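You operate a simulated robot arm through the tools that you are given. There is no shell and no other tool. Be economical: measure what you need, move in short steps, check, and stop when the job is done.

You run a simulated two-armed robot. Do the job below in one go: nothing can be reset, and whatever is moved stays where it is left.

## Task
On the bare end of the folding table, fold the beige cloth in half.

It is judged by the outcome, as a careful person would: the job done as asked, and still so three seconds after it is handed in. It fails if anything else is knocked over, pushed out of place, dropped, spilled or broken. Flat cloth is picked up by pressing the open fingertips on it (5 to 10 N) and closing them slowly along it; thin cloth reads only 2 to 8 mm in the jaws.

## Robot
Two 7-joint arms with two-finger parallel grippers on one trunk, on a base that drives. Base frame: it is fixed to the floor where the robot stands at the start and does not move with it; the origin is under the middle of the robot, x ahead of it, y to its left, z up; the surface under the hand at the start is at about z = 0.74. Readings come in m, rad, newtons and seconds.
The left shoulder is at the start at [0.071, 0.156, 1.005], the right one opposite. Places, roughly: bare end of the folding table [0.7, 0.2, 0.7]. Payload 3.91 kg a hand.
The tool frame of a hand sits at the grasp point between the pads (the TCP): z along the fingers, y along the line on which they close. The tips reach 0.03 m beyond it. The gripper opens to 0.11 m. The fingers are 0.02 m wide and 0.01 m thick; the gripper's body (0.048 by 0.112 m) begins 0.055 m behind the TCP.
Orientation is told as [roll, pitch, yaw] about the base's x, y, z axes, in that order, counted from this pose: with the fingers straight down and closing along the base's y, the tool's x points along the base's -x, its y along +y and its z along -z.

## Interface
- The arms move only by the tool jog_arm. It takes "left_moves", "right_moves" or both (then of equal length, played together; a hand with none holds still); each is a list of rows, each a list of 3 entries, a list of its own where there are three numbers: the shift along the tool's x, y, z in units of 400 mm (1.0 is 400 mm), then the turn, a rotation vector about the tool's x, y, z in units of 45 degrees (1.0 is 45 degrees), then the closure, from 0 (fully open) to 1 (shut). In form: [[[x, y, z], [wx, wy, wz], jaw], ...]. A call has 1 to 10 rows; each row is the pose to reach, as a shift and turn from the pose commanded when the call began, along the tool's axes at that moment. A call with a number of a shift or a turn outside -1 to 1 is refused whole. A row lasts 0.2 s, in which the tool goes at most 0.05 m and 0.15 rad; a call with a longer step from one row to the next is refused whole, and so is a gripper value outside its range. A pose out of reach is approached as far as the arm can. The call stops where the force on the tool passes 40 N (or 10 N more than at its start, if that is more) or the arm is blocked; 0.2 s more then pass. The fingers move at their own pace (about 0.108 m/s each) and stop on an object; they squeeze with about 28 N. The grip force told is the motor's: it shows also when the fingers shut on nothing. Time passes only in rows, and 0.2 s behind the last, so rows that repeat a pose let the fingers close. The reply holds the time, the measured pose of the TCP, the force on the tool along the base axes, the opening and the grip force, in the units named above and with some noise, with the torque about the TCP (base axes, N m) and any sound that the robot's microphone picked up.
- Cameras (640 x 400 px; columns grow to the right, rows downward): "scene" is now at [0.1385, 0.0192, 1.2354]; the picture's right is [0.21, -0.98, 0.00], its down [-0.54, -0.12, -0.83] and it looks along [0.81, 0.18, -0.56] (base axes); focal length 261 px, centre (320, 200). "left" rides on the left gripper at [0.072, -0.017, -0.104] in its tool frame; the picture's right is [0.23, 0.97, 0.00], its down [-0.76, 0.18, -0.62] and it looks along [-0.61, 0.14, 0.78] (tool axes); focal length 222 px, centre (320, 200). "right" rides on the right gripper at [0.072, 0.017, -0.103] in its tool frame; the picture's right is [-0.23, 0.97, 0.00], its down [-0.76, -0.18, -0.62] and it looks along [-0.61, -0.14, 0.78] (tool axes); focal length 222 px, centre (320, 200). There is no depth. A picture from a camera that has moved, and an enlarged one, comes with that camera's place and axes in the base frame and with its lens.
- camera(camera): a new picture of that camera. The clock stands still meanwhile.
- move_column(by): slides the trunk up (or, below 0, down) by that many m; the arms and the scene camera ride with it, the base frame stays. It gives what a move gives, with no picture.
- drive_base(legs): drives the robot by 1 to 6 legs, each [ahead, left, turn to the left] in m, m and rad, along the robot's own axes; the way and the turn of a leg run together, so that a leg with both is an arc; at most 1.5 m and 3.142 rad a leg. The arms and the cameras ride along, it lands a little off, and it stops where it bumps. It gives what a move gives.
- turn_head(pan, tilt): turns the head with the scene camera to pan (to the left, within 1.501 rad either way) and tilt (down, from -0.506 to 1.204), counted from straight ahead of the robot. It gives what a move gives.
- enlarge(camera, box): a new picture of the part [left, top, right, bottom] of that camera's present view, enlarged. The clock stands still meanwhile.
- close_job(): hands the job in; it is judged then, once.

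Work in short steps. Places have to be worked out from the pictures, the camera data and where the tool is seen: move nearer, look again, correct. Check each grasp and each placing, and mend what went wrong. You have 120 turns and 92 pictures in all, those below and enlarged ones among them. Open the grippers and draw the arms clear of the work before you hand the job in, unless the task says otherwise; then end with one line.

The tools are called after "Request:" as a command line: name --argument value ..., lists and objects as JSON in quotes. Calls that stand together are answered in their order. jog_arm: Moves the arms, as the interface text tells. Its arguments: {"type":"object","properties":{"left_moves":{"type":"array","items":{"type":"array"}},"right_moves":{"type":"array","items":{"type":"array"}}},"required":[]} The other tools are called the same way: move_column (by) slides the trunk up or down; drive_base (legs) drives the base; turn_head (pan, tilt) turns the head that bears the scene camera; camera (camera) takes a picture; enlarge (camera, box) takes an enlarged picture of a part of a camera's view; close_job () hands the job in.

At the start:

```text
time_s: 0.0
left_tool_pos: [0.6968, 0.5499, 0.9808]
left_ee_rot: [-0.002, -0.001, 0.001]
left_force: [-0.2, -0.3, 0.5]
left_ft_torque: [0.03, -0.01, -0.03]
left_finger_gap: 0.11
left_finger_force: 0.1
right_tool_pos: [0.8795, -0.0348, 0.9231]
right_ee_rot: [-0.001, 0.001, 0.0]
right_force: [0.4, 0.0, -1.0]
right_ft_torque: [0.02, 0.01, -0.01]
right_finger_gap: 0.1099
right_finger_force: 0.0
trunk travel left (down, up): [-0.45, 0.49]
robot x, y, heading: [0.0017, -0.0038, -0.003]
head pan, tilt: [0.215, 0.588]
```

scene: 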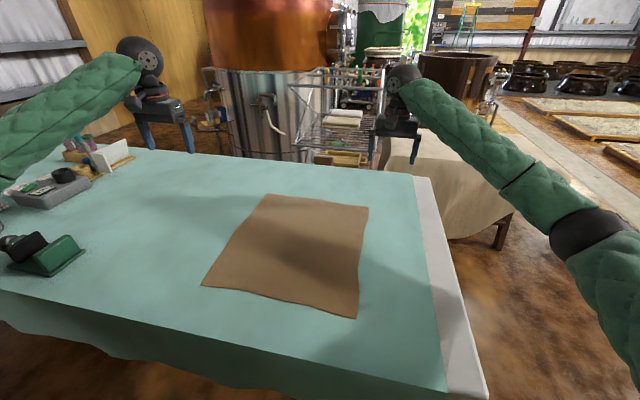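
right: 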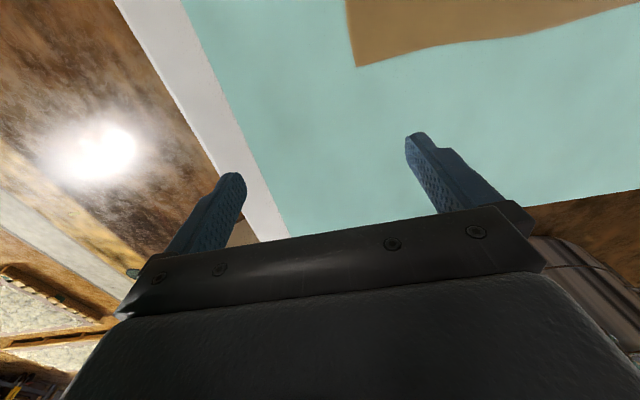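
left: 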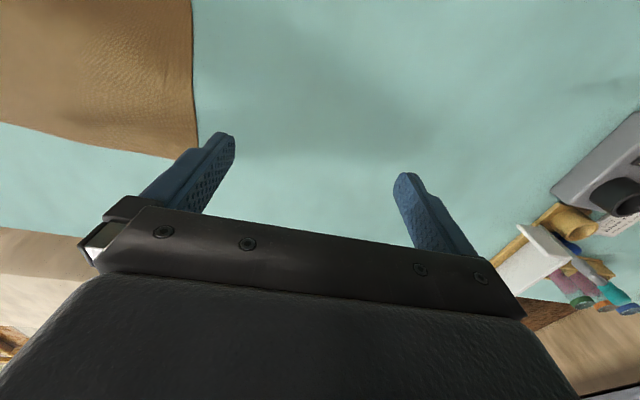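

The cloth spans about x 0.45–0.85, y 0.01–0.37, nearly square to the base axes. I centre the robot on it and back off slightly so both far and near corners are within reach.

Request:
drive_base --legs '[[-0.05, 0.0, 0.0], [0.0, 0.195, 0.0]]'

Request:
turn_head --pan 0.0 --tilt 0.75

Request:
camera --camera "scene"

```text
time_s: 2.1
left_tool_pos: [0.648, 0.7452, 0.9814]
left_ee_rot: [-0.002, 0.001, 0.0]
left_force: [-0.9, 0.2, -0.1]
left_ft_torque: [-0.04, -0.02, -0.01]
left_finger_gap: 0.11
left_finger_force: 0.1
right_tool_pos: [0.8314, 0.1604, 0.9242]
right_ee_rot: [-0.002, 0.001, -0.002]
right_force: [0.4, 0.3, 0.4]
right_ft_torque: [-0.03, 0.01, 0.0]
right_finger_gap: 0.1099
right_finger_force: 0.0
trunk travel left (down, up): [-0.45, 0.49]
robot x, y, heading: [-0.0496, 0.1942, 0.0]
head pan, tilt: [0.215, 0.588]
```

```text
time_s: 2.8
left_tool_pos: [0.6477, 0.7435, 0.9819]
left_ee_rot: [0.001, 0.001, 0.0]
left_force: [-0.1, -0.5, -0.2]
left_ft_torque: [0.01, -0.01, -0.02]
left_finger_gap: 0.11
left_finger_force: 0.1
right_tool_pos: [0.8307, 0.1601, 0.9247]
right_ee_rot: [0.0, 0.001, -0.001]
right_force: [-0.7, -1.2, 0.1]
right_ft_torque: [-0.01, -0.05, 0.0]
right_finger_gap: 0.1101
right_finger_force: 0.0
trunk travel left (down, up): [-0.45, 0.49]
robot x, y, heading: [-0.0503, 0.1944, -0.004]
head pan, tilt: [0.0, 0.75]
```

```text
88 pictures are left
camera scene: at [0.0863, 0.1951, 1.2215], right [0.0, -1.0, 0.0], down [-0.68, 0.0, -0.73], along [0.73, 0.0, -0.68], focal length 261 px, centre (320, 200)
```

scene: 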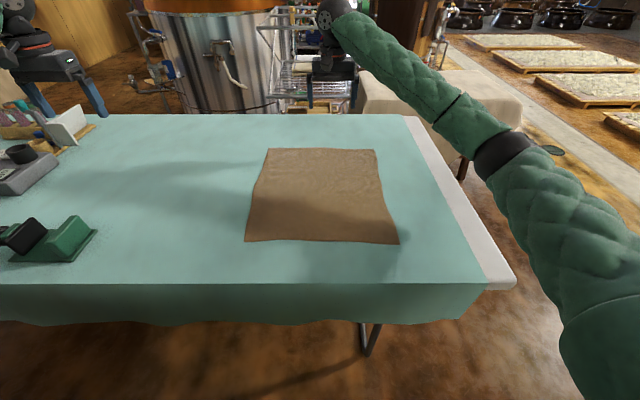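

Corners refined: far (0.86,0.373),(0.853,0.010); near (0.464,0.369),(0.455,0.011). I'll take the near corners and fold to the far edge; first bring both hands above the near corners.

Request:
jog_arm --left_moves '[[[0.035, -0.085, 0], [0, 0, 0], 0.1], [[0.07, -0.17, 0], [0, 0, 0], 0.2], [[0.105, -0.255, 0], [0, 0, 0], 0.3], [[0.14, -0.34, 0], [0, 0, 0], 0.4], [[0.175, -0.425, 0], [0, 0, 0], 0.5], [[0.21, -0.51, 0], [0, 0, 0], 0.6], [[0.245, -0.595, 0], [0, 0, 0], 0.63], [[0.28, -0.68, 0], [0, 0, 0], 0.63], [[0.315, -0.765, 0], [0, 0, 0], 0.63], [[0.35, -0.85, 0], [0, 0, 0], 0.63]]' --right_moves '[[[0.083, -0.0275, 0.006], [0, 0, 0], 0.1], [[0.166, -0.055, 0.012], [0, 0, 0], 0.2], [[0.249, -0.0825, 0.018], [0, 0, 0], 0.3], [[0.332, -0.11, 0.024], [0, 0, 0], 0.4], [[0.415, -0.1375, 0.03], [0, 0, 0], 0.5], [[0.498, -0.165, 0.036], [0, 0, 0], 0.6], [[0.581, -0.1925, 0.042], [0, 0, 0], 0.63], [[0.664, -0.22, 0.048], [0, 0, 0], 0.63], [[0.747, -0.2475, 0.054], [0, 0, 0], 0.63], [[0.83, -0.275, 0.06], [0, 0, 0], 0.63]]'

```text
time_s: 5.0
left_tool_pos: [0.5074, 0.4009, 0.9835]
left_ee_rot: [0.003, -0.001, 0.001]
left_force: [0.3, 0.4, -0.3]
left_ft_torque: [-0.01, 0.03, 0.01]
left_finger_gap: 0.0408
left_finger_force: 0.0
right_tool_pos: [0.4963, 0.0502, 0.8981]
right_ee_rot: [0.0, 0.002, 0.0]
right_force: [0.0, -1.0, 0.2]
right_ft_torque: [0.05, -0.01, -0.01]
right_finger_gap: 0.0408
right_finger_force: 0.0
trunk travel left (down, up): [-0.45, 0.49]
robot x, y, heading: [-0.0469, 0.1944, 0.004]
head pan, tilt: [0.0, 0.75]
```

Both arrived on track. Next I lower them to z≈0.82 above the corners and look.

Request:
jog_arm --left_moves '[[[0.015, -0.0355, 0.082], [0, 0, 0], 0.63], [[0.03, -0.071, 0.164], [0, 0, 0], 0.63], [[0.045, -0.1065, 0.246], [0, 0, 0], 0.63], [[0.06, -0.142, 0.328], [0, 0, 0], 0.63], [[0.075, -0.1775, 0.41], [0, 0, 0], 0.63]]' --right_moves '[[[0.013, 0, 0.039], [0, 0, 0], 0.63], [[0.026, 0, 0.078], [0, 0, 0], 0.63], [[0.039, 0, 0.117], [0, 0, 0], 0.63], [[0.052, 0, 0.156], [0, 0, 0], 0.63], [[0.065, 0, 0.195], [0, 0, 0], 0.63]]'

Request:
camera --camera "left"

Request:
camera --camera "right"

Request:
camera --camera "scene"

```text
time_s: 6.2
left_tool_pos: [0.4758, 0.3257, 0.8304]
left_ee_rot: [0.008, -0.012, -0.005]
left_force: [-1.3, -0.2, 1.1]
left_ft_torque: [0.05, -0.01, -0.01]
left_finger_gap: 0.0407
left_finger_force: 0.2
right_tool_pos: [0.47, 0.0434, 0.8282]
right_ee_rot: [0.009, -0.005, -0.003]
right_force: [-0.6, 0.5, 0.7]
right_ft_torque: [0.03, 0.0, -0.02]
right_finger_gap: 0.0408
right_finger_force: 0.0
trunk travel left (down, up): [-0.45, 0.49]
robot x, y, heading: [-0.0442, 0.1923, -0.006]
head pan, tilt: [0.0, 0.75]
```

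```text
87 pictures are left
camera left: at [0.4005, 0.3085, 0.9313], right [-0.22, 0.97, 0.01], down [0.75, 0.17, 0.63], along [0.62, 0.15, -0.77], focal length 222 px, centre (320, 200)
```

left: 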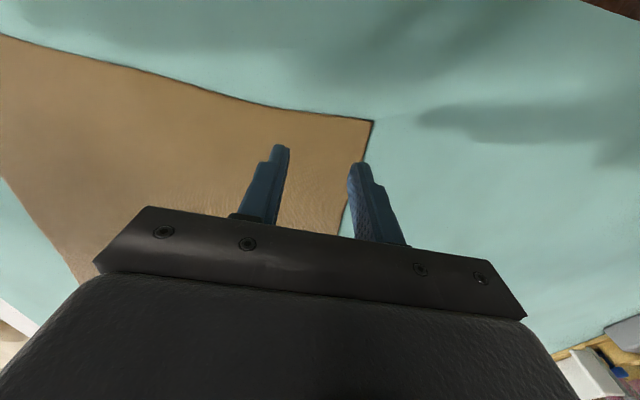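

```text
86 pictures are left
camera right: at [0.3965, 0.0594, 0.931], right [0.23, 0.97, 0.01], down [0.76, -0.19, 0.62], along [0.61, -0.14, -0.78], focal length 222 px, centre (320, 200)
```

right: 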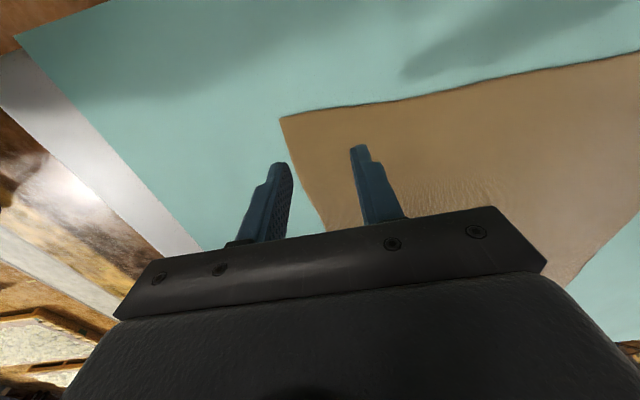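

```text
85 pictures are left
camera scene: at [0.0821, 0.1839, 1.2259], right [0.0, -1.0, -0.01], down [-0.68, 0.01, -0.73], along [0.73, 0.0, -0.68], focal length 261 px, centre (320, 200)
```

scene: 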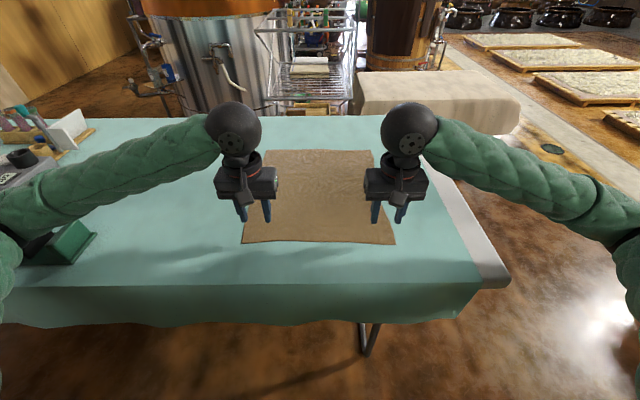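

Near corners confirmed at about (0.457,0.368) and (0.450,0.014). I shift the right hand 8 mm inward and descend slowly toward contact (expected at TCP z≈0.77).

Request:
jog_arm --left_moves '[[[0, 0, 0.05], [0, 0, 0], 0.63], [[0, 0, 0.09], [0, 0, 0], 0.63], [[0, 0, 0.11], [0, 0, 0], 0.63], [[0, 0, 0.12], [0, 0, 0], 0.63]]' --right_moves '[[[0, 0.02, 0.05], [0, 0, 0], 0.63], [[0, 0.02, 0.09], [0, 0, 0], 0.63], [[0, 0.02, 0.11], [0, 0, 0], 0.63], [[0, 0.02, 0.12], [0, 0, 0], 0.63]]'

```text
time_s: 7.4
left_tool_pos: [0.5075, 0.317, 0.7863]
left_ee_rot: [-0.009, -0.037, -0.04]
left_force: [0.1, -0.1, 0.8]
left_ft_torque: [-0.03, 0.0, 0.01]
left_finger_gap: 0.041
left_finger_force: 0.1
right_tool_pos: [0.481, 0.0404, 0.7776]
right_ee_rot: [-0.011, -0.006, -0.046]
right_force: [1.1, 0.9, -0.2]
right_ft_torque: [-0.09, 0.06, 0.01]
right_finger_gap: 0.0407
right_finger_force: 0.0
trunk travel left (down, up): [-0.45, 0.49]
robot x, y, heading: [-0.0242, 0.1908, -0.049]
head pan, tilt: [0.0, 0.75]
stopped in row 4 (left hand): the arm was blocked; the commanded pose is now the measured one
```

The base shifted and yawed and the left arm was blocked, with no tool force: something else on the arm is touching. I look before moving.

Request:
camera --camera "scene"

Request:
turn_head --pan 0.8 --tilt 0.8

Request:
camera --camera "scene"

```text
84 pictures are left
camera scene: at [0.0969, 0.154, 1.2236], right [-0.05, -1.0, -0.03], down [-0.68, 0.05, -0.73], along [0.74, -0.02, -0.68], focal length 261 px, centre (320, 200)
```

scene: 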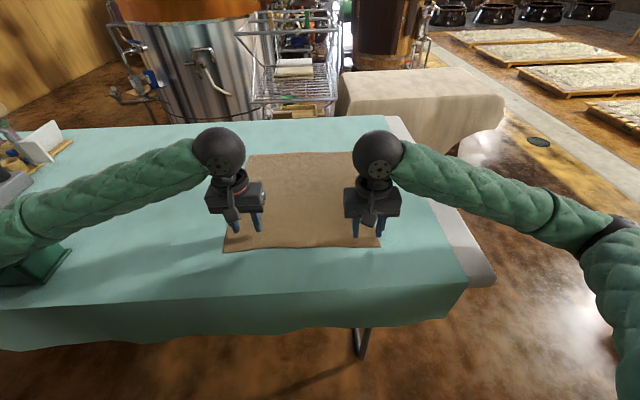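

```text
time_s: 8.6
left_tool_pos: [0.4986, 0.3189, 0.7933]
left_ee_rot: [-0.005, -0.044, -0.034]
left_force: [0.8, -0.2, 0.3]
left_ft_torque: [0.0, 0.0, -0.05]
left_finger_gap: 0.0409
left_finger_force: 0.0
right_tool_pos: [0.4732, 0.0424, 0.7807]
right_ee_rot: [-0.005, -0.008, -0.043]
right_force: [-0.5, 0.1, 0.0]
right_ft_torque: [0.02, -0.01, 0.0]
right_finger_gap: 0.0407
right_finger_force: 0.1
trunk travel left (down, up): [-0.45, 0.49]
robot x, y, heading: [-0.0333, 0.1943, -0.042]
head pan, tilt: [0.799, 0.799]
```

```text
83 pictures are left
camera scene: at [0.0639, 0.2261, 1.2233], right [0.69, -0.73, -0.01], down [-0.51, -0.48, -0.71], along [0.51, 0.49, -0.7], focal length 261 px, centre (320, 200)
```

scene: 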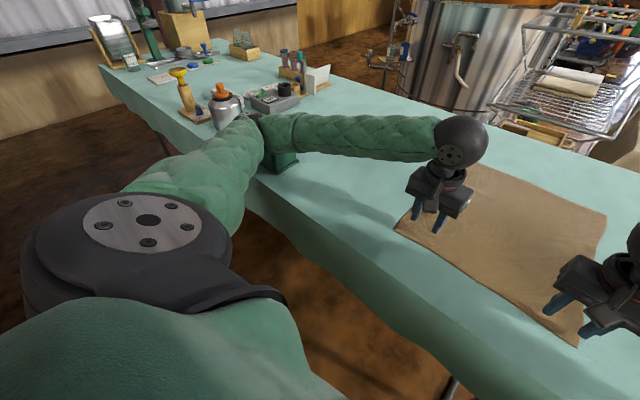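

The left elbow is pressing on the table/green device. I raise the column to lift the elbow off and inspect whether the device was displaced.

Request:
move_column --by 0.18

Request:
camera --camera "scene"

```text
time_s: 10.6
left_tool_pos: [0.5024, 0.3285, 0.9574]
left_ee_rot: [-0.018, -0.02, -0.032]
left_force: [0.9, -0.1, 0.9]
left_ft_torque: [-0.02, 0.02, 0.01]
left_finger_gap: 0.0408
left_finger_force: 0.0
right_tool_pos: [0.4814, 0.0529, 0.9547]
right_ee_rot: [-0.019, -0.001, -0.034]
right_force: [0.1, -0.4, -0.3]
right_ft_torque: [-0.01, -0.01, -0.01]
right_finger_gap: 0.0408
right_finger_force: 0.0
trunk travel left (down, up): [-0.63, 0.31]
robot x, y, heading: [-0.0313, 0.1912, -0.031]
head pan, tilt: [0.799, 0.799]
```

```text
82 pictures are left
camera scene: at [0.0753, 0.2474, 1.3974], right [0.69, -0.72, 0.0], down [-0.52, -0.5, -0.7], along [0.5, 0.48, -0.72], focal length 261 px, centre (320, 200)
```

scene: 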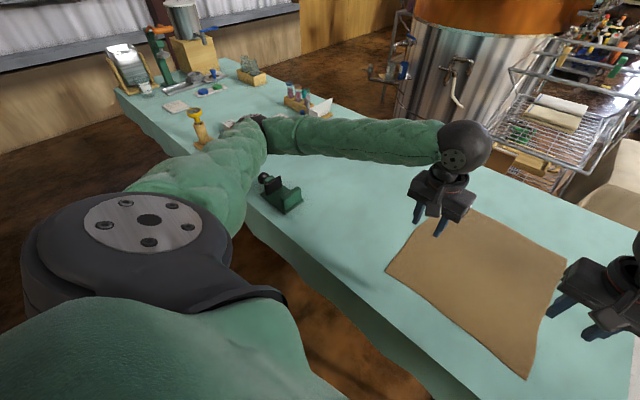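

Elbow is now lifted; the green device looks about where it was. I back the base 6 cm (arm more extended, elbow off the table) and square the heading, then check the objects on the left.

Request:
drive_base --legs '[[-0.055, 0.0, 0.031]]'

Request:
camera --camera "scene"

```text
time_s: 11.5
left_tool_pos: [0.4383, 0.347, 0.9591]
left_ee_rot: [-0.019, -0.023, 0.002]
left_force: [0.0, -0.1, 0.1]
left_ft_torque: [-0.01, -0.02, -0.02]
left_finger_gap: 0.0405
left_finger_force: 0.1
right_tool_pos: [0.4253, 0.0725, 0.9541]
right_ee_rot: [-0.021, -0.004, -0.004]
right_force: [-0.8, 0.7, 1.7]
right_ft_torque: [0.02, -0.07, 0.02]
right_finger_gap: 0.0406
right_finger_force: 0.2
trunk travel left (down, up): [-0.63, 0.31]
robot x, y, heading: [-0.0932, 0.196, -0.007]
head pan, tilt: [0.799, 0.799]
```

```text
81 pictures are left
camera scene: at [0.0137, 0.2527, 1.3978], right [0.71, -0.7, 0.0], down [-0.5, -0.51, -0.7], along [0.49, 0.5, -0.72], focal length 261 px, centre (320, 200)
```

scene: 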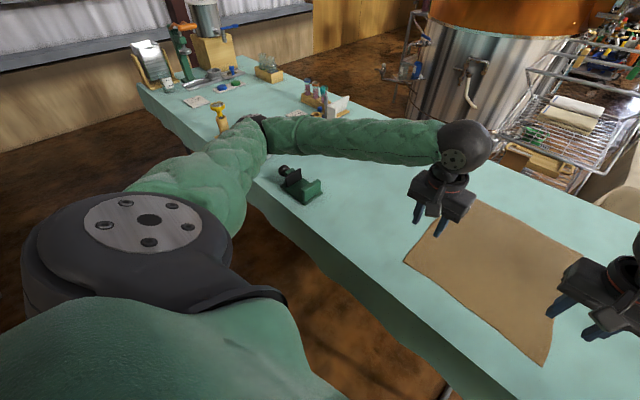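

I level the tools and bring both hands over the near corners at z≈0.86, then check elbow clearance.

Request:
jog_arm --left_moves '[[[-0.025, -0.014, 0.06], [-0.006, 0.007, 0], 0.63], [[-0.05, -0.028, 0.12], [-0.012, 0.015, 0], 0.63], [[-0.075, -0.042, 0.18], [-0.018, 0.022, 0], 0.63], [[-0.1, -0.055, 0.2475], [-0.024, 0.029, 0], 0.63]]' --right_moves '[[[-0.029, -0.011, 0.06], [-0.006, 0, 0], 0.63], [[-0.058, -0.022, 0.12], [-0.012, 0, 0], 0.63], [[-0.087, -0.033, 0.18], [-0.018, 0, 0], 0.63], [[-0.117, -0.044, 0.235], [-0.026, 0, 0], 0.63]]'

Request:
camera --camera "scene"

```text
time_s: 12.5
left_tool_pos: [0.4847, 0.3236, 0.8596]
left_ee_rot: [0.002, 0.001, 0.001]
left_force: [0.0, 0.3, -0.9]
left_ft_torque: [0.01, -0.02, -0.03]
left_finger_gap: 0.0406
left_finger_force: 0.1
right_tool_pos: [0.4785, 0.0491, 0.8599]
right_ee_rot: [0.001, -0.002, -0.002]
right_force: [-0.4, 0.8, 0.8]
right_ft_torque: [-0.03, -0.02, -0.02]
right_finger_gap: 0.0408
right_finger_force: 0.0
trunk travel left (down, up): [-0.63, 0.31]
robot x, y, heading: [-0.0917, 0.199, -0.001]
head pan, tilt: [0.799, 0.799]
```

```text
80 pictures are left
camera scene: at [0.0173, 0.2521, 1.3976], right [0.71, -0.7, 0.0], down [-0.5, -0.51, -0.7], along [0.49, 0.5, -0.72], focal length 261 px, centre (320, 200)
```

scene: 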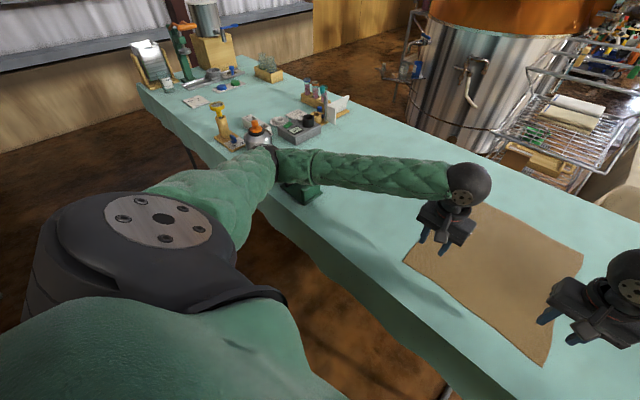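

Bottle and tray items still stand. To keep the elbow above the device while lowering hands, I raise the column another 0.13.

Request:
move_column --by 0.13

Request:
jog_arm --left_moves '[[[0.0, 0, 0.1], [0, 0, 0], 0.63], [[0.0, 0, 0.2], [0, 0, 0], 0.63], [[0.0, 0, 0.3], [0, 0, 0], 0.63], [[0.0, 0, 0.4], [0, 0, 0], 0.63], [[0.0, 0, 0.45], [0, 0, 0], 0.63]]' --right_moves '[[[0.0, 0, 0.1], [0, 0, 0], 0.63], [[0.0, 0, 0.2], [0, 0, 0], 0.63], [[0.0, 0, 0.3], [0, 0, 0], 0.63], [[0.0, 0, 0.4], [0, 0, 0], 0.63], [[0.0, 0, 0.45], [0, 0, 0], 0.63]]'

Request:
camera --camera "scene"

Request:
camera --camera "left"

Request:
camera --camera "right"

```text
time_s: 14.1
left_tool_pos: [0.4843, 0.3245, 0.9885]
left_ee_rot: [-0.001, 0.001, 0.002]
left_force: [-0.4, -0.4, 1.0]
left_ft_torque: [-0.01, -0.07, -0.03]
left_finger_gap: 0.0407
left_finger_force: 0.1
right_tool_pos: [0.4781, 0.0503, 0.9905]
right_ee_rot: [0.002, 0.0, -0.004]
right_force: [-0.2, -0.1, 0.1]
right_ft_torque: [0.05, -0.02, -0.01]
right_finger_gap: 0.0405
right_finger_force: 0.0
trunk travel left (down, up): [-0.76, 0.18]
robot x, y, heading: [-0.0944, 0.194, -0.005]
head pan, tilt: [0.799, 0.799]
```

```text
time_s: 15.3
left_tool_pos: [0.4855, 0.3244, 0.8083]
left_ee_rot: [0.001, -0.001, 0.003]
left_force: [0.9, -1.5, -0.5]
left_ft_torque: [-0.01, -0.02, 0.03]
left_finger_gap: 0.0408
left_finger_force: 0.1
right_tool_pos: [0.4774, 0.048, 0.8084]
right_ee_rot: [0.002, 0.0, -0.002]
right_force: [-0.4, 0.5, -0.3]
right_ft_torque: [0.03, 0.03, 0.02]
right_finger_gap: 0.0406
right_finger_force: 0.1
trunk travel left (down, up): [-0.76, 0.18]
robot x, y, heading: [-0.0923, 0.191, -0.005]
head pan, tilt: [0.799, 0.799]
```

```text
79 pictures are left
camera scene: at [0.017, 0.2522, 1.5276], right [0.71, -0.7, 0.0], down [-0.5, -0.51, -0.7], along [0.49, 0.5, -0.72], focal length 261 px, centre (320, 200)
```

scene: 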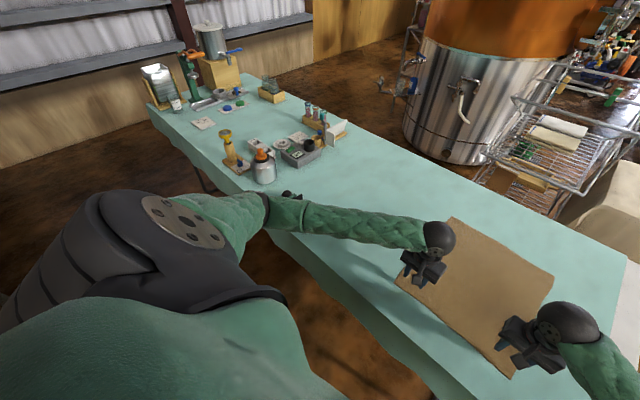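

```text
78 pictures are left
camera left: at [0.4125, 0.3074, 0.9114], right [-0.23, 0.97, 0.0], down [0.76, 0.18, 0.62], along [0.61, 0.14, -0.78], focal length 222 px, centre (320, 200)
```

left: 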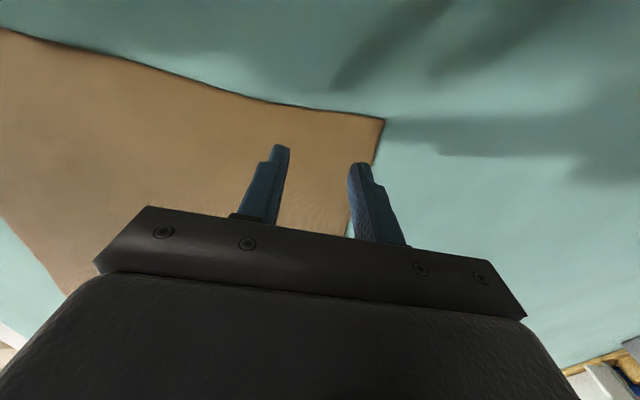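

```text
77 pictures are left
camera right: at [0.405, 0.0654, 0.913], right [0.23, 0.97, 0.0], down [0.76, -0.18, 0.62], along [0.61, -0.14, -0.78], focal length 222 px, centre (320, 200)
```

right: 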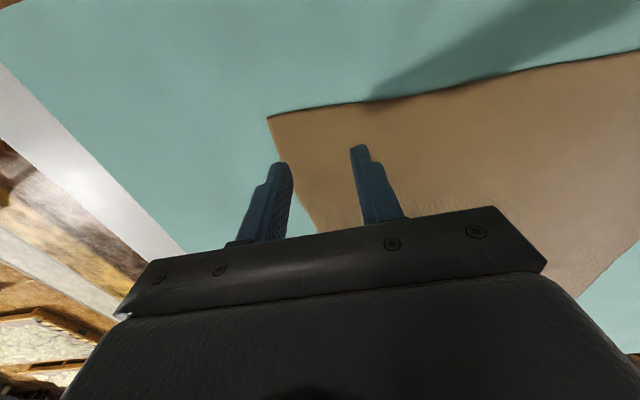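

Corner estimates hold. I shift to 13 mm inside the edge and descend to z≈0.776.

Request:
jog_arm --left_moves '[[[0.036, 0, 0.03], [0, 0, 0], 0.63], [[0.036, 0, 0.06], [0, 0, 0], 0.63], [[0.036, 0, 0.075], [0, 0, 0], 0.63], [[0.036, 0, 0.08], [0, 0, 0], 0.63]]' --right_moves '[[[0.028, 0.015, 0.03], [0, 0, 0], 0.63], [[0.028, 0.015, 0.06], [0, 0, 0], 0.63], [[0.028, 0.015, 0.075], [0, 0, 0], 0.63], [[0.028, 0.015, 0.08], [0, 0, 0], 0.63]]'

```text
time_s: 16.3
left_tool_pos: [0.4706, 0.3231, 0.7783]
left_ee_rot: [0.001, 0.003, 0.002]
left_force: [0.1, -0.2, 0.2]
left_ft_torque: [-0.02, -0.04, -0.01]
left_finger_gap: 0.0409
left_finger_force: 0.0
right_tool_pos: [0.4666, 0.0561, 0.7774]
right_ee_rot: [0.001, 0.001, -0.004]
right_force: [0.0, 0.6, -0.5]
right_ft_torque: [0.02, 0.03, 0.03]
right_finger_gap: 0.0407
right_finger_force: 0.0
trunk travel left (down, up): [-0.76, 0.18]
robot x, y, heading: [-0.0894, 0.1953, -0.006]
head pan, tilt: [0.799, 0.799]
```

No contact yet; I step down 2 mm at a time.

Request:
jog_arm --left_moves '[[[0, 0, 0.005], [0, 0, 0], 0.63], [[0, 0, 0.01], [0, 0, 0], 0.63], [[0, 0, 0.015], [0, 0, 0], 0.63]]' --right_moves '[[[0, 0, 0.005], [0, 0, 0], 0.63], [[0, 0, 0.01], [0, 0, 0], 0.63], [[0, 0, 0.015], [0, 0, 0], 0.63]]'

```text
time_s: 17.1
left_tool_pos: [0.4699, 0.3247, 0.7724]
left_ee_rot: [0.002, -0.001, 0.001]
left_force: [2.4, 0.7, 3.9]
left_ft_torque: [0.03, -0.03, 0.04]
left_finger_gap: 0.0408
left_finger_force: 0.1
right_tool_pos: [0.4669, 0.0573, 0.7736]
right_ee_rot: [0.003, 0.001, -0.004]
right_force: [0.3, -0.6, 0.5]
right_ft_torque: [-0.01, 0.03, 0.0]
right_finger_gap: 0.0409
right_finger_force: 0.0
trunk travel left (down, up): [-0.76, 0.18]
robot x, y, heading: [-0.0878, 0.1924, -0.003]
head pan, tilt: [0.799, 0.799]
```

Left hand touches (~4 N); the right has not quite. Small further steps.

Request:
jog_arm --left_moves '[[[0, 0, 0.001], [0, 0, 0], 0.63], [[0, 0, 0.002], [0, 0, 0], 0.63]]' --right_moves '[[[0, 0, 0.003], [0, 0, 0], 0.63], [[0, 0, 0.006], [0, 0, 0], 0.63]]'

```text
time_s: 17.7
left_tool_pos: [0.4688, 0.3238, 0.7725]
left_ee_rot: [-0.002, -0.001, 0.003]
left_force: [1.0, 3.5, 8.3]
left_ft_torque: [0.11, -0.02, 0.0]
left_finger_gap: 0.0407
left_finger_force: 0.0
right_tool_pos: [0.4659, 0.0557, 0.7707]
right_ee_rot: [0.002, 0.001, -0.003]
right_force: [-0.4, -0.3, 1.2]
right_ft_torque: [0.02, -0.01, 0.01]
right_finger_gap: 0.0407
right_finger_force: 0.0
trunk travel left (down, up): [-0.76, 0.18]
robot x, y, heading: [-0.0903, 0.1938, -0.001]
head pan, tilt: [0.799, 0.799]
```

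Left at 8 N; now the left closes slowly while the right is pressed 2 mm further.

Request:
jog_arm --left_moves '[[[0, 0, 0], [0, 0, 0], 0.68], [[0, 0, 0], [0, 0, 0], 0.73], [[0, 0, 0], [0, 0, 0], 0.78], [[0, 0, 0], [0, 0, 0], 0.83], [[0, 0, 0], [0, 0, 0], 0.88], [[0, 0, 0], [0, 0, 0], 0.93], [[0, 0, 0], [0, 0, 0], 1.0], [[0, 0, 0], [0, 0, 0], 1.0]]' --right_moves '[[[0, 0, 0.002], [0, 0, 0], 0.63], [[0, 0, 0.004], [0, 0, 0], 0.63], [[0, 0, 0.005], [0, 0, 0], 0.63], [[0, 0, 0.005], [0, 0, 0], 0.63], [[0, 0, 0.005], [0, 0, 0], 0.63], [[0, 0, 0.005], [0, 0, 0], 0.63], [[0, 0, 0.005], [0, 0, 0], 0.63], [[0, 0, 0.005], [0, 0, 0], 0.63]]'

Request:
camera --camera "left"

```text
time_s: 19.1
left_tool_pos: [0.4679, 0.3229, 0.772]
left_ee_rot: [-0.002, -0.002, -0.001]
left_force: [-1.9, -2.4, 4.9]
left_ft_torque: [-0.08, 0.05, 0.03]
left_finger_gap: 0.0089
left_finger_force: 1.5
right_tool_pos: [0.4676, 0.056, 0.7704]
right_ee_rot: [0.006, -0.006, -0.005]
right_force: [-5.6, 2.1, 16.4]
right_ft_torque: [-0.21, 0.23, -0.1]
right_finger_gap: 0.0406
right_finger_force: 0.1
trunk travel left (down, up): [-0.76, 0.18]
robot x, y, heading: [-0.0925, 0.1926, -0.003]
head pan, tilt: [0.799, 0.799]
stopped in row 6 (right hand): the force on the tool passed its limit at 41 N (the readings are from after the stop); the commanded pose is now the measured one
```

```text
76 pictures are left
camera left: at [0.3953, 0.3057, 0.8742], right [-0.23, 0.97, 0.0], down [0.76, 0.18, 0.62], along [0.61, 0.14, -0.78], focal length 222 px, centre (320, 200)
```

left: 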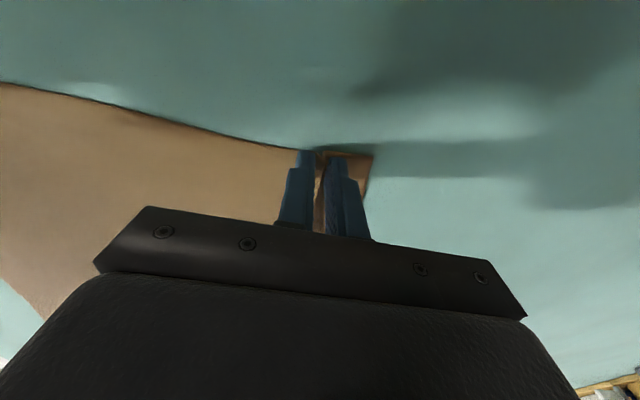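

The left has a ridge of cloth between its fingers. I ease the right by ~1 mm, finish shutting the left, and close the right slowly.

Request:
jog_arm --left_moves '[[[0, 0, 0], [0, 0, 0], 1.0], [[0, 0, 0], [0, 0, 0], 1.0], [[0, 0, 0], [0, 0, 0], 1.0], [[0, 0, 0], [0, 0, 0], 1.0], [[0, 0, 0], [0, 0, 0], 1.0], [[0, 0, 0], [0, 0, 0], 1.0], [[0, 0, 0], [0, 0, 0], 1.0], [[0, 0, 0], [0, 0, 0], 1.0], [[0, 0, 0], [0, 0, 0], 1.0]]' --right_moves '[[[0, 0, -0.002], [0, 0, 0], 0.63], [[0, 0, -0.002], [0, 0, 0], 0.68], [[0, 0, -0.002], [0, 0, 0], 0.73], [[0, 0, -0.002], [0, 0, 0], 0.78], [[0, 0, -0.002], [0, 0, 0], 0.83], [[0, 0, -0.002], [0, 0, 0], 0.88], [[0, 0, -0.002], [0, 0, 0], 0.93], [[0, 0, -0.002], [0, 0, 0], 1.0], [[0, 0, -0.002], [0, 0, 0], 1.0]]'

Request:
camera --camera "left"

Request:
camera --camera "right"

```text
time_s: 21.1
left_tool_pos: [0.4695, 0.3229, 0.7709]
left_ee_rot: [0.002, 0.001, 0.0]
left_force: [-0.1, -8.9, 12.1]
left_ft_torque: [-0.24, 0.0, 0.01]
left_finger_gap: 0.0024
left_finger_force: 27.6
right_tool_pos: [0.4666, 0.0561, 0.7724]
right_ee_rot: [0.003, -0.005, -0.002]
right_force: [0.2, 6.4, 6.3]
right_ft_torque: [0.19, -0.01, 0.05]
right_finger_gap: 0.0016
right_finger_force: 28.0
trunk travel left (down, up): [-0.76, 0.18]
robot x, y, heading: [-0.0925, 0.1918, 0.0]
head pan, tilt: [0.799, 0.799]
```

```text
75 pictures are left
camera left: at [0.3956, 0.3059, 0.8741], right [-0.23, 0.97, 0.0], down [0.76, 0.18, 0.62], along [0.61, 0.14, -0.78], focal length 222 px, centre (320, 200)
```

left: 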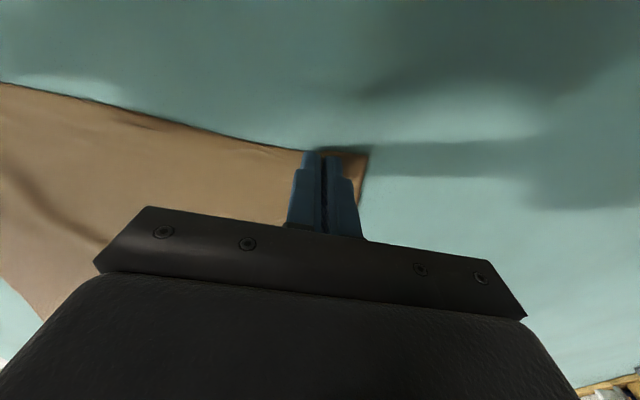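

```text
74 pictures are left
camera right: at [0.3945, 0.0732, 0.8751], right [0.23, 0.97, 0.0], down [0.76, -0.18, 0.63], along [0.61, -0.14, -0.78], focal length 222 px, centre (320, 200)
```

right: 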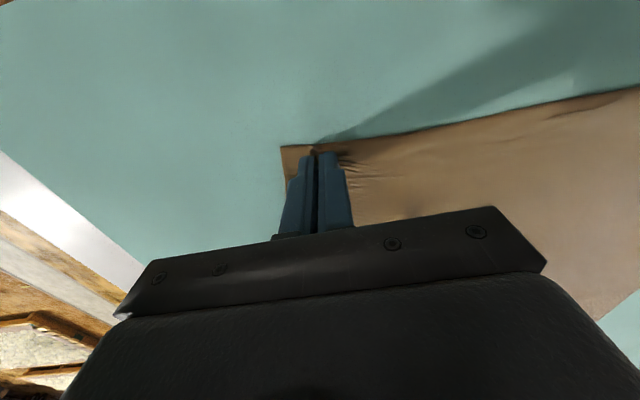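

Left reads 2.4 mm, right 1.6 mm (doubtful). I lift both 4 cm and look.

Request:
jog_arm --left_moves '[[[0, 0, -0.03], [0, 0, 0], 1.0], [[0, 0, -0.06], [0, 0, 0], 1.0], [[0, 0, -0.1], [0, 0, 0], 1.0]]' --right_moves '[[[0, 0, -0.03], [0, 0, 0], 1.0], [[0, 0, -0.06], [0, 0, 0], 1.0], [[0, 0, -0.1], [0, 0, 0], 1.0]]'

Request:
camera --camera "right"

Request:
camera --camera "left"

```text
time_s: 21.9
left_tool_pos: [0.4681, 0.3241, 0.8111]
left_ee_rot: [0.001, 0.001, 0.0]
left_force: [0.9, -9.4, 0.4]
left_ft_torque: [-0.28, -0.01, -0.02]
left_finger_gap: 0.0019
left_finger_force: 27.6
right_tool_pos: [0.4676, 0.0575, 0.8113]
right_ee_rot: [0.003, -0.004, -0.004]
right_force: [-0.1, 9.5, -0.1]
right_ft_torque: [0.25, 0.04, 0.03]
right_finger_gap: 0.0012
right_finger_force: 28.0
trunk travel left (down, up): [-0.76, 0.18]
robot x, y, heading: [-0.0928, 0.1945, -0.004]
head pan, tilt: [0.799, 0.799]
```

```text
73 pictures are left
camera right: at [0.3954, 0.0734, 0.914], right [0.23, 0.97, 0.0], down [0.76, -0.18, 0.62], along [0.61, -0.14, -0.78], focal length 222 px, centre (320, 200)
```

right: 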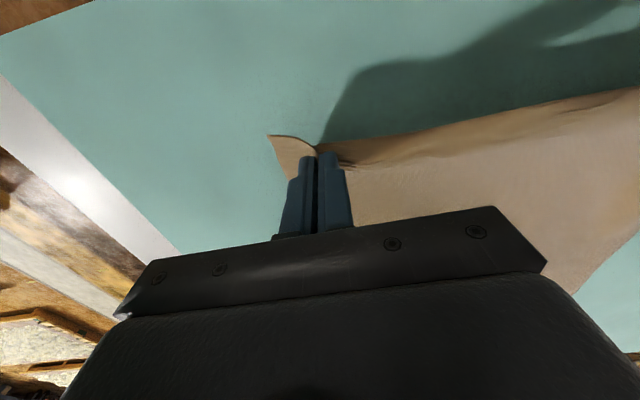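

```text
72 pictures are left
camera left: at [0.395, 0.3071, 0.9135], right [-0.23, 0.97, 0.0], down [0.76, 0.18, 0.62], along [0.61, 0.14, -0.78], focal length 222 px, centre (320, 200)
```

left: 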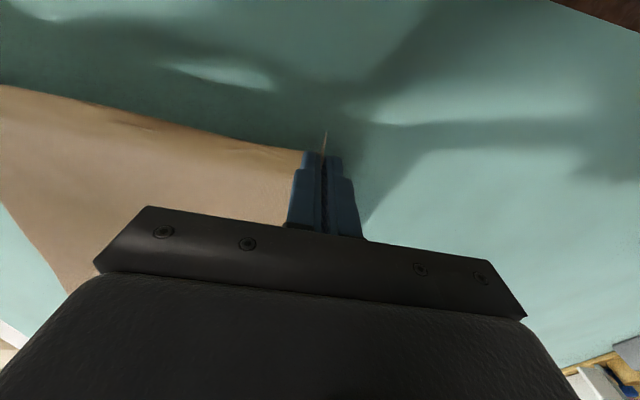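

Both corners are held, with ~9 N of sideways tension between the hands. I relax that by 5 mm each and swing the edge up along an arc about the fold line x≈0.655, first half.

Request:
jog_arm --left_moves '[[[-0.0375, -0.012, -0.0565], [0, 0, 0], 1.0], [[-0.071, -0.012, -0.129], [0, 0, 0], 1.0], [[-0.1175, -0.012, -0.194], [0, 0, 0], 1.0], [[-0.1725, -0.012, -0.2505], [0, 0, 0], 1.0], [[-0.239, -0.012, -0.296], [0, 0, 0], 1.0], [[-0.31, -0.012, -0.33], [0, 0, 0], 1.0], [[-0.3875, -0.012, -0.35], [0, 0, 0], 1.0]]' --right_moves '[[[-0.0375, 0.012, -0.0565], [0, 0, 0], 1.0], [[-0.071, 0.012, -0.129], [0, 0, 0], 1.0], [[-0.1175, 0.012, -0.194], [0, 0, 0], 1.0], [[-0.1725, 0.012, -0.2505], [0, 0, 0], 1.0], [[-0.239, 0.012, -0.296], [0, 0, 0], 1.0], [[-0.31, 0.012, -0.33], [0, 0, 0], 1.0], [[-0.3875, 0.012, -0.35], [0, 0, 0], 1.0]]'

Request:
camera --camera "scene"

Request:
turn_head --pan 0.0 --tilt 0.85

Request:
camera --camera "scene"

```text
time_s: 23.5
left_tool_pos: [0.6268, 0.3189, 0.9486]
left_ee_rot: [0.003, 0.003, 0.003]
left_force: [0.4, -0.8, -0.3]
left_ft_torque: [-0.05, 0.04, 0.0]
left_finger_gap: 0.0023
left_finger_force: 28.1
right_tool_pos: [0.6228, 0.0584, 0.9508]
right_ee_rot: [0.003, 0.0, -0.003]
right_force: [0.4, 0.7, -0.9]
right_ft_torque: [0.05, -0.02, -0.01]
right_finger_gap: 0.0014
right_finger_force: 28.3
trunk travel left (down, up): [-0.76, 0.18]
robot x, y, heading: [-0.0909, 0.1932, -0.004]
head pan, tilt: [0.799, 0.799]
```

```text
71 pictures are left
camera scene: at [0.0186, 0.2524, 1.5272], right [0.71, -0.7, 0.0], down [-0.5, -0.51, -0.7], along [0.49, 0.5, -0.72], focal length 261 px, centre (320, 200)
```

scene: 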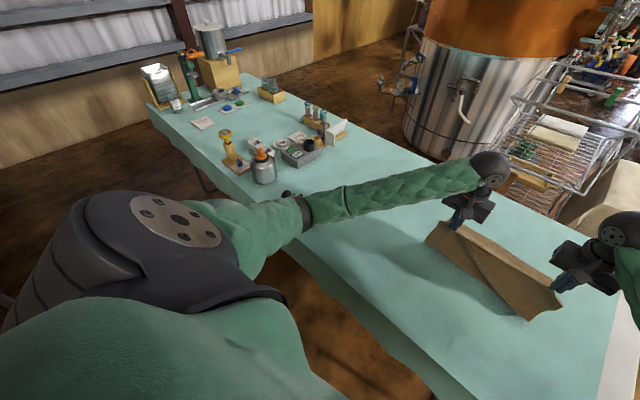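

```text
time_s: 24.6
left_tool_pos: [0.6239, 0.319, 0.9495]
left_ee_rot: [0.001, 0.002, 0.001]
left_force: [0.0, -1.1, -0.2]
left_ft_torque: [-0.04, 0.0, 0.01]
left_finger_gap: 0.002
left_finger_force: 28.3
right_tool_pos: [0.6222, 0.0589, 0.9512]
right_ee_rot: [0.002, -0.003, -0.003]
right_force: [-0.7, 1.9, -0.1]
right_ft_torque: [-0.01, 0.01, 0.0]
right_finger_gap: 0.0012
right_finger_force: 28.2
trunk travel left (down, up): [-0.76, 0.18]
robot x, y, heading: [-0.0909, 0.1944, -0.005]
head pan, tilt: [0.0, 0.85]
```

```text
70 pictures are left
camera scene: at [0.0389, 0.1943, 1.5234], right [0.0, -1.0, 0.0], down [-0.75, 0.0, -0.66], along [0.66, 0.0, -0.75], focal length 261 px, centre (320, 200)
```

scene: 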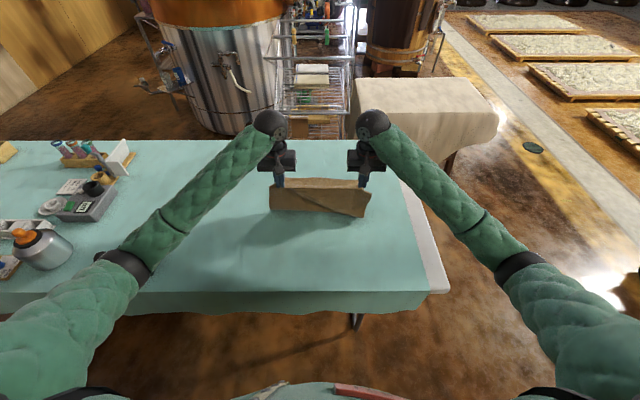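

The near half stands upright, bottom half unmoved. I continue the arc forward and down to a few cm above the table.

Request:
jog_arm --left_moves '[[[-0.08, 0, -0.0075], [0, 0, 0], 1.0], [[-0.16, 0, 0], [0, 0, 0], 1.0], [[-0.2375, 0, 0.02], [0, 0, 0], 1.0], [[-0.309, 0, 0.054], [0, 0, 0], 1.0], [[-0.375, 0, 0.1], [0, 0, 0], 1.0], [[-0.43, 0, 0.156], [0, 0, 0], 1.0], [[-0.476, 0, 0.221], [0, 0, 0], 1.0], [[-0.51, 0, 0.2935], [0, 0, 0], 1.0]]' --right_moves '[[[-0.08, 0, -0.0075], [0, 0, 0], 1.0], [[-0.16, 0, 0], [0, 0, 0], 1.0], [[-0.2375, 0, 0.02], [0, 0, 0], 1.0], [[-0.309, 0, 0.054], [0, 0, 0], 1.0], [[-0.375, 0, 0.1], [0, 0, 0], 1.0], [[-0.43, 0, 0.156], [0, 0, 0], 1.0], [[-0.476, 0, 0.221], [0, 0, 0], 1.0], [[-0.51, 0, 0.2935], [0, 0, 0], 1.0]]'

Request:
camera --camera "scene"

Request:
camera --camera "left"

Request:
camera --camera "right"

```text
time_s: 26.4
left_tool_pos: [0.829, 0.3193, 0.8305]
left_ee_rot: [-0.001, 0.002, 0.0]
left_force: [-0.8, -2.2, -1.0]
left_ft_torque: [-0.06, 0.06, 0.0]
left_finger_gap: 0.0022
left_finger_force: 28.1
right_tool_pos: [0.8253, 0.0569, 0.8323]
right_ee_rot: [0.004, -0.002, -0.003]
right_force: [0.2, 2.3, -0.6]
right_ft_torque: [0.06, -0.01, -0.03]
right_finger_gap: 0.0014
right_finger_force: 27.9
trunk travel left (down, up): [-0.76, 0.18]
robot x, y, heading: [-0.0894, 0.1983, -0.009]
head pan, tilt: [0.0, 0.85]
```

```text
69 pictures are left
camera scene: at [0.0409, 0.194, 1.5233], right [0.0, -1.0, 0.0], down [-0.75, 0.0, -0.66], along [0.66, 0.0, -0.75], focal length 261 px, centre (320, 200)
```

scene: 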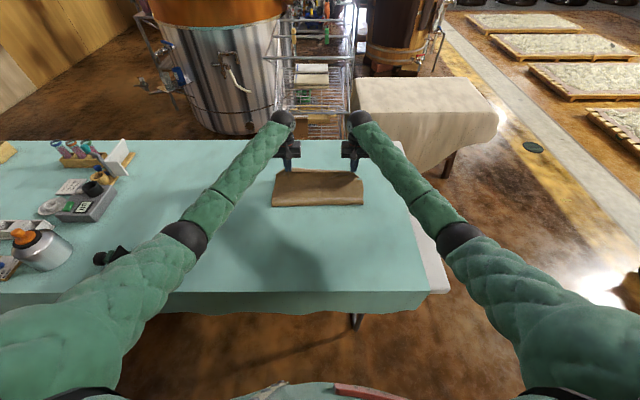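

```text
68 pictures are left
camera left: at [0.7568, 0.3027, 0.9331], right [-0.23, 0.97, 0.0], down [0.76, 0.18, 0.62], along [0.61, 0.14, -0.78], focal length 222 px, centre (320, 200)
```

left: 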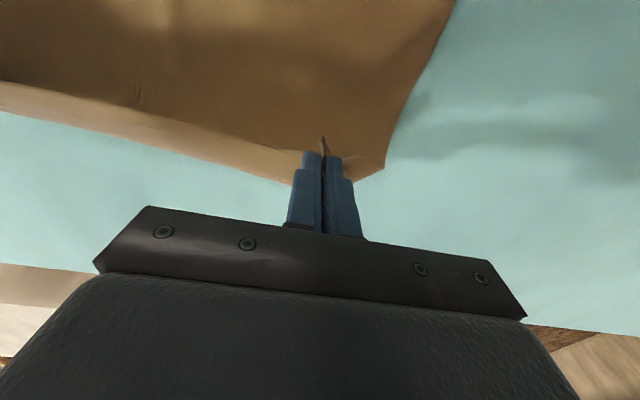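

```text
67 pictures are left
camera right: at [0.7531, 0.0737, 0.936], right [0.23, 0.97, 0.0], down [0.76, -0.18, 0.62], along [0.61, -0.14, -0.78], focal length 222 px, centre (320, 200)
```

right: 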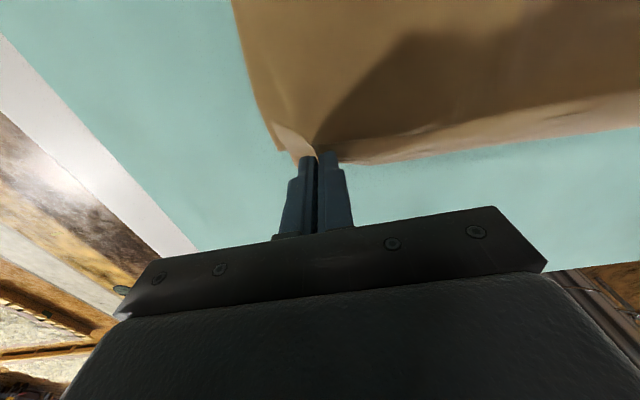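

The upper layer is nearly aligned with the far edge. I lower to just above the table, 17 mm further forward, before releasing.

Request:
jog_arm --left_moves '[[[-0.02, 0, 0.04], [0, 0, 0], 1.0], [[-0.035, 0, 0.08], [0, 0, 0], 1.0], [[-0.043, 0, 0.115], [0, 0, 0], 1.0], [[-0.045, 0, 0.138], [0, 0, 0], 1.0]]' --right_moves '[[[-0.02, 0, 0.04], [0, 0, 0], 1.0], [[-0.035, 0, 0.08], [0, 0, 0], 1.0], [[-0.043, 0, 0.115], [0, 0, 0], 1.0], [[-0.045, 0, 0.138], [0, 0, 0], 1.0]]'

Request:
camera --camera "left"

Request:
camera --camera "right"

Request:
enlarge --camera "scene" --box '[240, 120, 400, 220]'

```text
time_s: 27.4
left_tool_pos: [0.8476, 0.3177, 0.7766]
left_ee_rot: [-0.001, 0.003, 0.001]
left_force: [0.1, -1.4, 0.2]
left_ft_torque: [-0.03, 0.0, 0.0]
left_finger_gap: 0.0019
left_finger_force: 27.7
right_tool_pos: [0.8438, 0.0592, 0.778]
right_ee_rot: [0.002, -0.002, -0.004]
right_force: [0.4, -0.4, 0.2]
right_ft_torque: [0.02, -0.03, 0.01]
right_finger_gap: 0.0013
right_finger_force: 28.5
trunk travel left (down, up): [-0.76, 0.18]
robot x, y, heading: [-0.0899, 0.1932, -0.006]
head pan, tilt: [0.0, 0.85]
```

```text
66 pictures are left
camera left: at [0.7753, 0.3009, 0.879], right [-0.23, 0.97, 0.0], down [0.76, 0.18, 0.62], along [0.61, 0.14, -0.78], focal length 222 px, centre (320, 200)
```

left: 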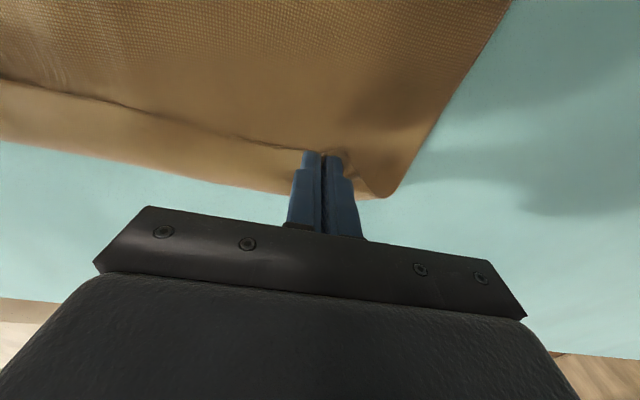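

```text
65 pictures are left
camera right: at [0.7712, 0.0759, 0.8822], right [0.23, 0.97, 0.0], down [0.76, -0.18, 0.62], along [0.61, -0.14, -0.78], focal length 222 px, centre (320, 200)
```

right: 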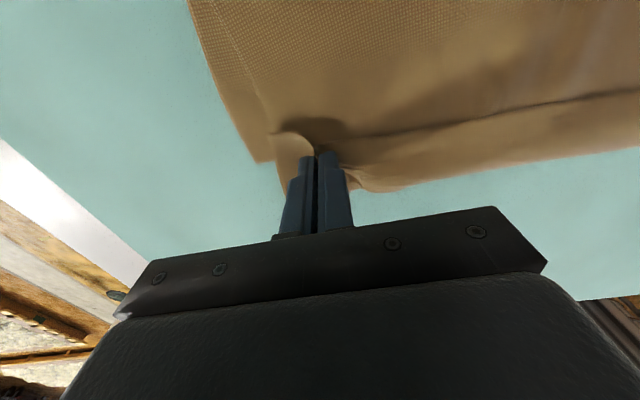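

```text
4.00 times, centred on (320, 170) of scene
camera zoom: at [0.0395, 0.1943, 1.5234], right [0.0, -1.0, 0.0], down [-0.75, 0.0, -0.66], along [0.66, 0.0, -0.75], focal length 1045 px, centre (320, 320)
```

zoom: 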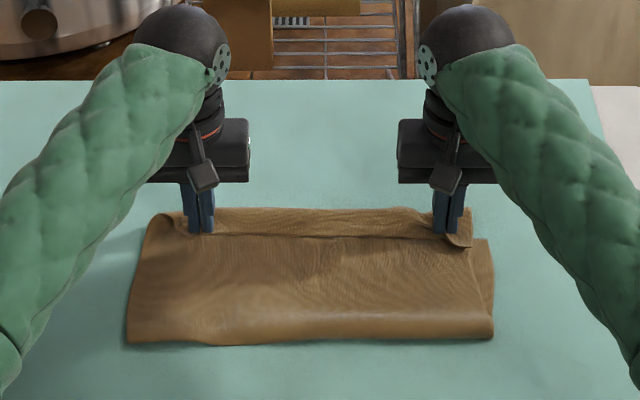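

Hands are just above the table at the far edge. I open them gently, then rise straight up and look at the result.

Request:
jog_arm --left_moves '[[[0, 0, 0], [0, 0, 0], 0.93], [[0, 0, 0], [0, 0, 0], 0.85], [[0, 0, 0], [0, 0, 0], 0.77], [[0, 0, 0], [0, 0, 0], 0.7], [[0, 0, -0.02], [0, 0, 0], 0.7], [[0, 0, -0.07], [0, 0, 0], 0.7], [[0, 0, -0.14], [0, 0, 0], 0.7], [[0, 0, -0.24], [0, 0, 0], 0.7]]' --right_moves '[[[0, 0, 0], [0, 0, 0], 0.93], [[0, 0, 0], [0, 0, 0], 0.85], [[0, 0, 0], [0, 0, 0], 0.77], [[0, 0, 0], [0, 0, 0], 0.7], [[0, 0, -0.02], [0, 0, 0], 0.7], [[0, 0, -0.07], [0, 0, 0], 0.7], [[0, 0, -0.14], [0, 0, 0], 0.7], [[0, 0, -0.24], [0, 0, 0], 0.7]]'

Request:
camera --camera "left"

Request:
camera --camera "right"

Request:
enlarge --camera "scene" --box '[240, 120, 400, 220]'

```text
time_s: 29.2
left_tool_pos: [0.8475, 0.3176, 0.8766]
left_ee_rot: [0.001, 0.002, -0.001]
left_force: [-0.4, -0.5, 0.2]
left_ft_torque: [-0.04, 0.0, 0.0]
left_finger_gap: 0.033
left_finger_force: 0.0
right_tool_pos: [0.8458, 0.0582, 0.8741]
right_ee_rot: [0.003, -0.002, -0.003]
right_force: [-0.2, 0.6, -0.4]
right_ft_torque: [0.03, 0.0, -0.01]
right_finger_gap: 0.0328
right_finger_force: 0.0
trunk travel left (down, up): [-0.76, 0.18]
robot x, y, heading: [-0.0889, 0.1951, -0.004]
head pan, tilt: [0.0, 0.85]
```

```text
63 pictures are left
camera left: at [0.7744, 0.3006, 0.9788], right [-0.23, 0.97, 0.0], down [0.76, 0.18, 0.62], along [0.61, 0.14, -0.78], focal length 222 px, centre (320, 200)
```

left: 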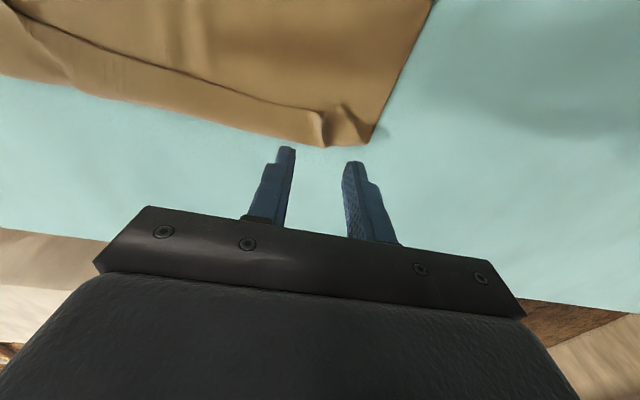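

```text
62 pictures are left
camera right: at [0.773, 0.0752, 0.9769], right [0.23, 0.97, 0.0], down [0.76, -0.18, 0.62], along [0.61, -0.14, -0.78], focal length 222 px, centre (320, 200)
```

right: 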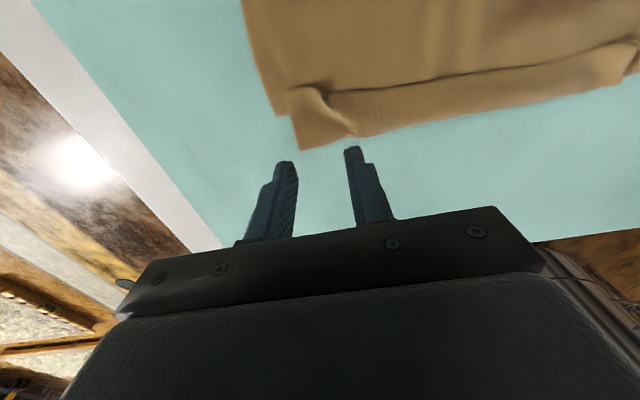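

```text
4.00 times, centred on (320, 170) of scene
camera zoom: at [0.038, 0.1942, 1.5234], right [0.0, -1.0, 0.0], down [-0.75, 0.0, -0.66], along [0.66, 0.0, -0.75], focal length 1045 px, centre (320, 320)
```

zoom: 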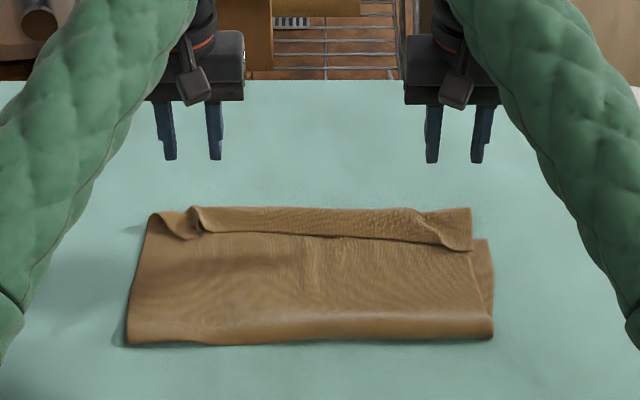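

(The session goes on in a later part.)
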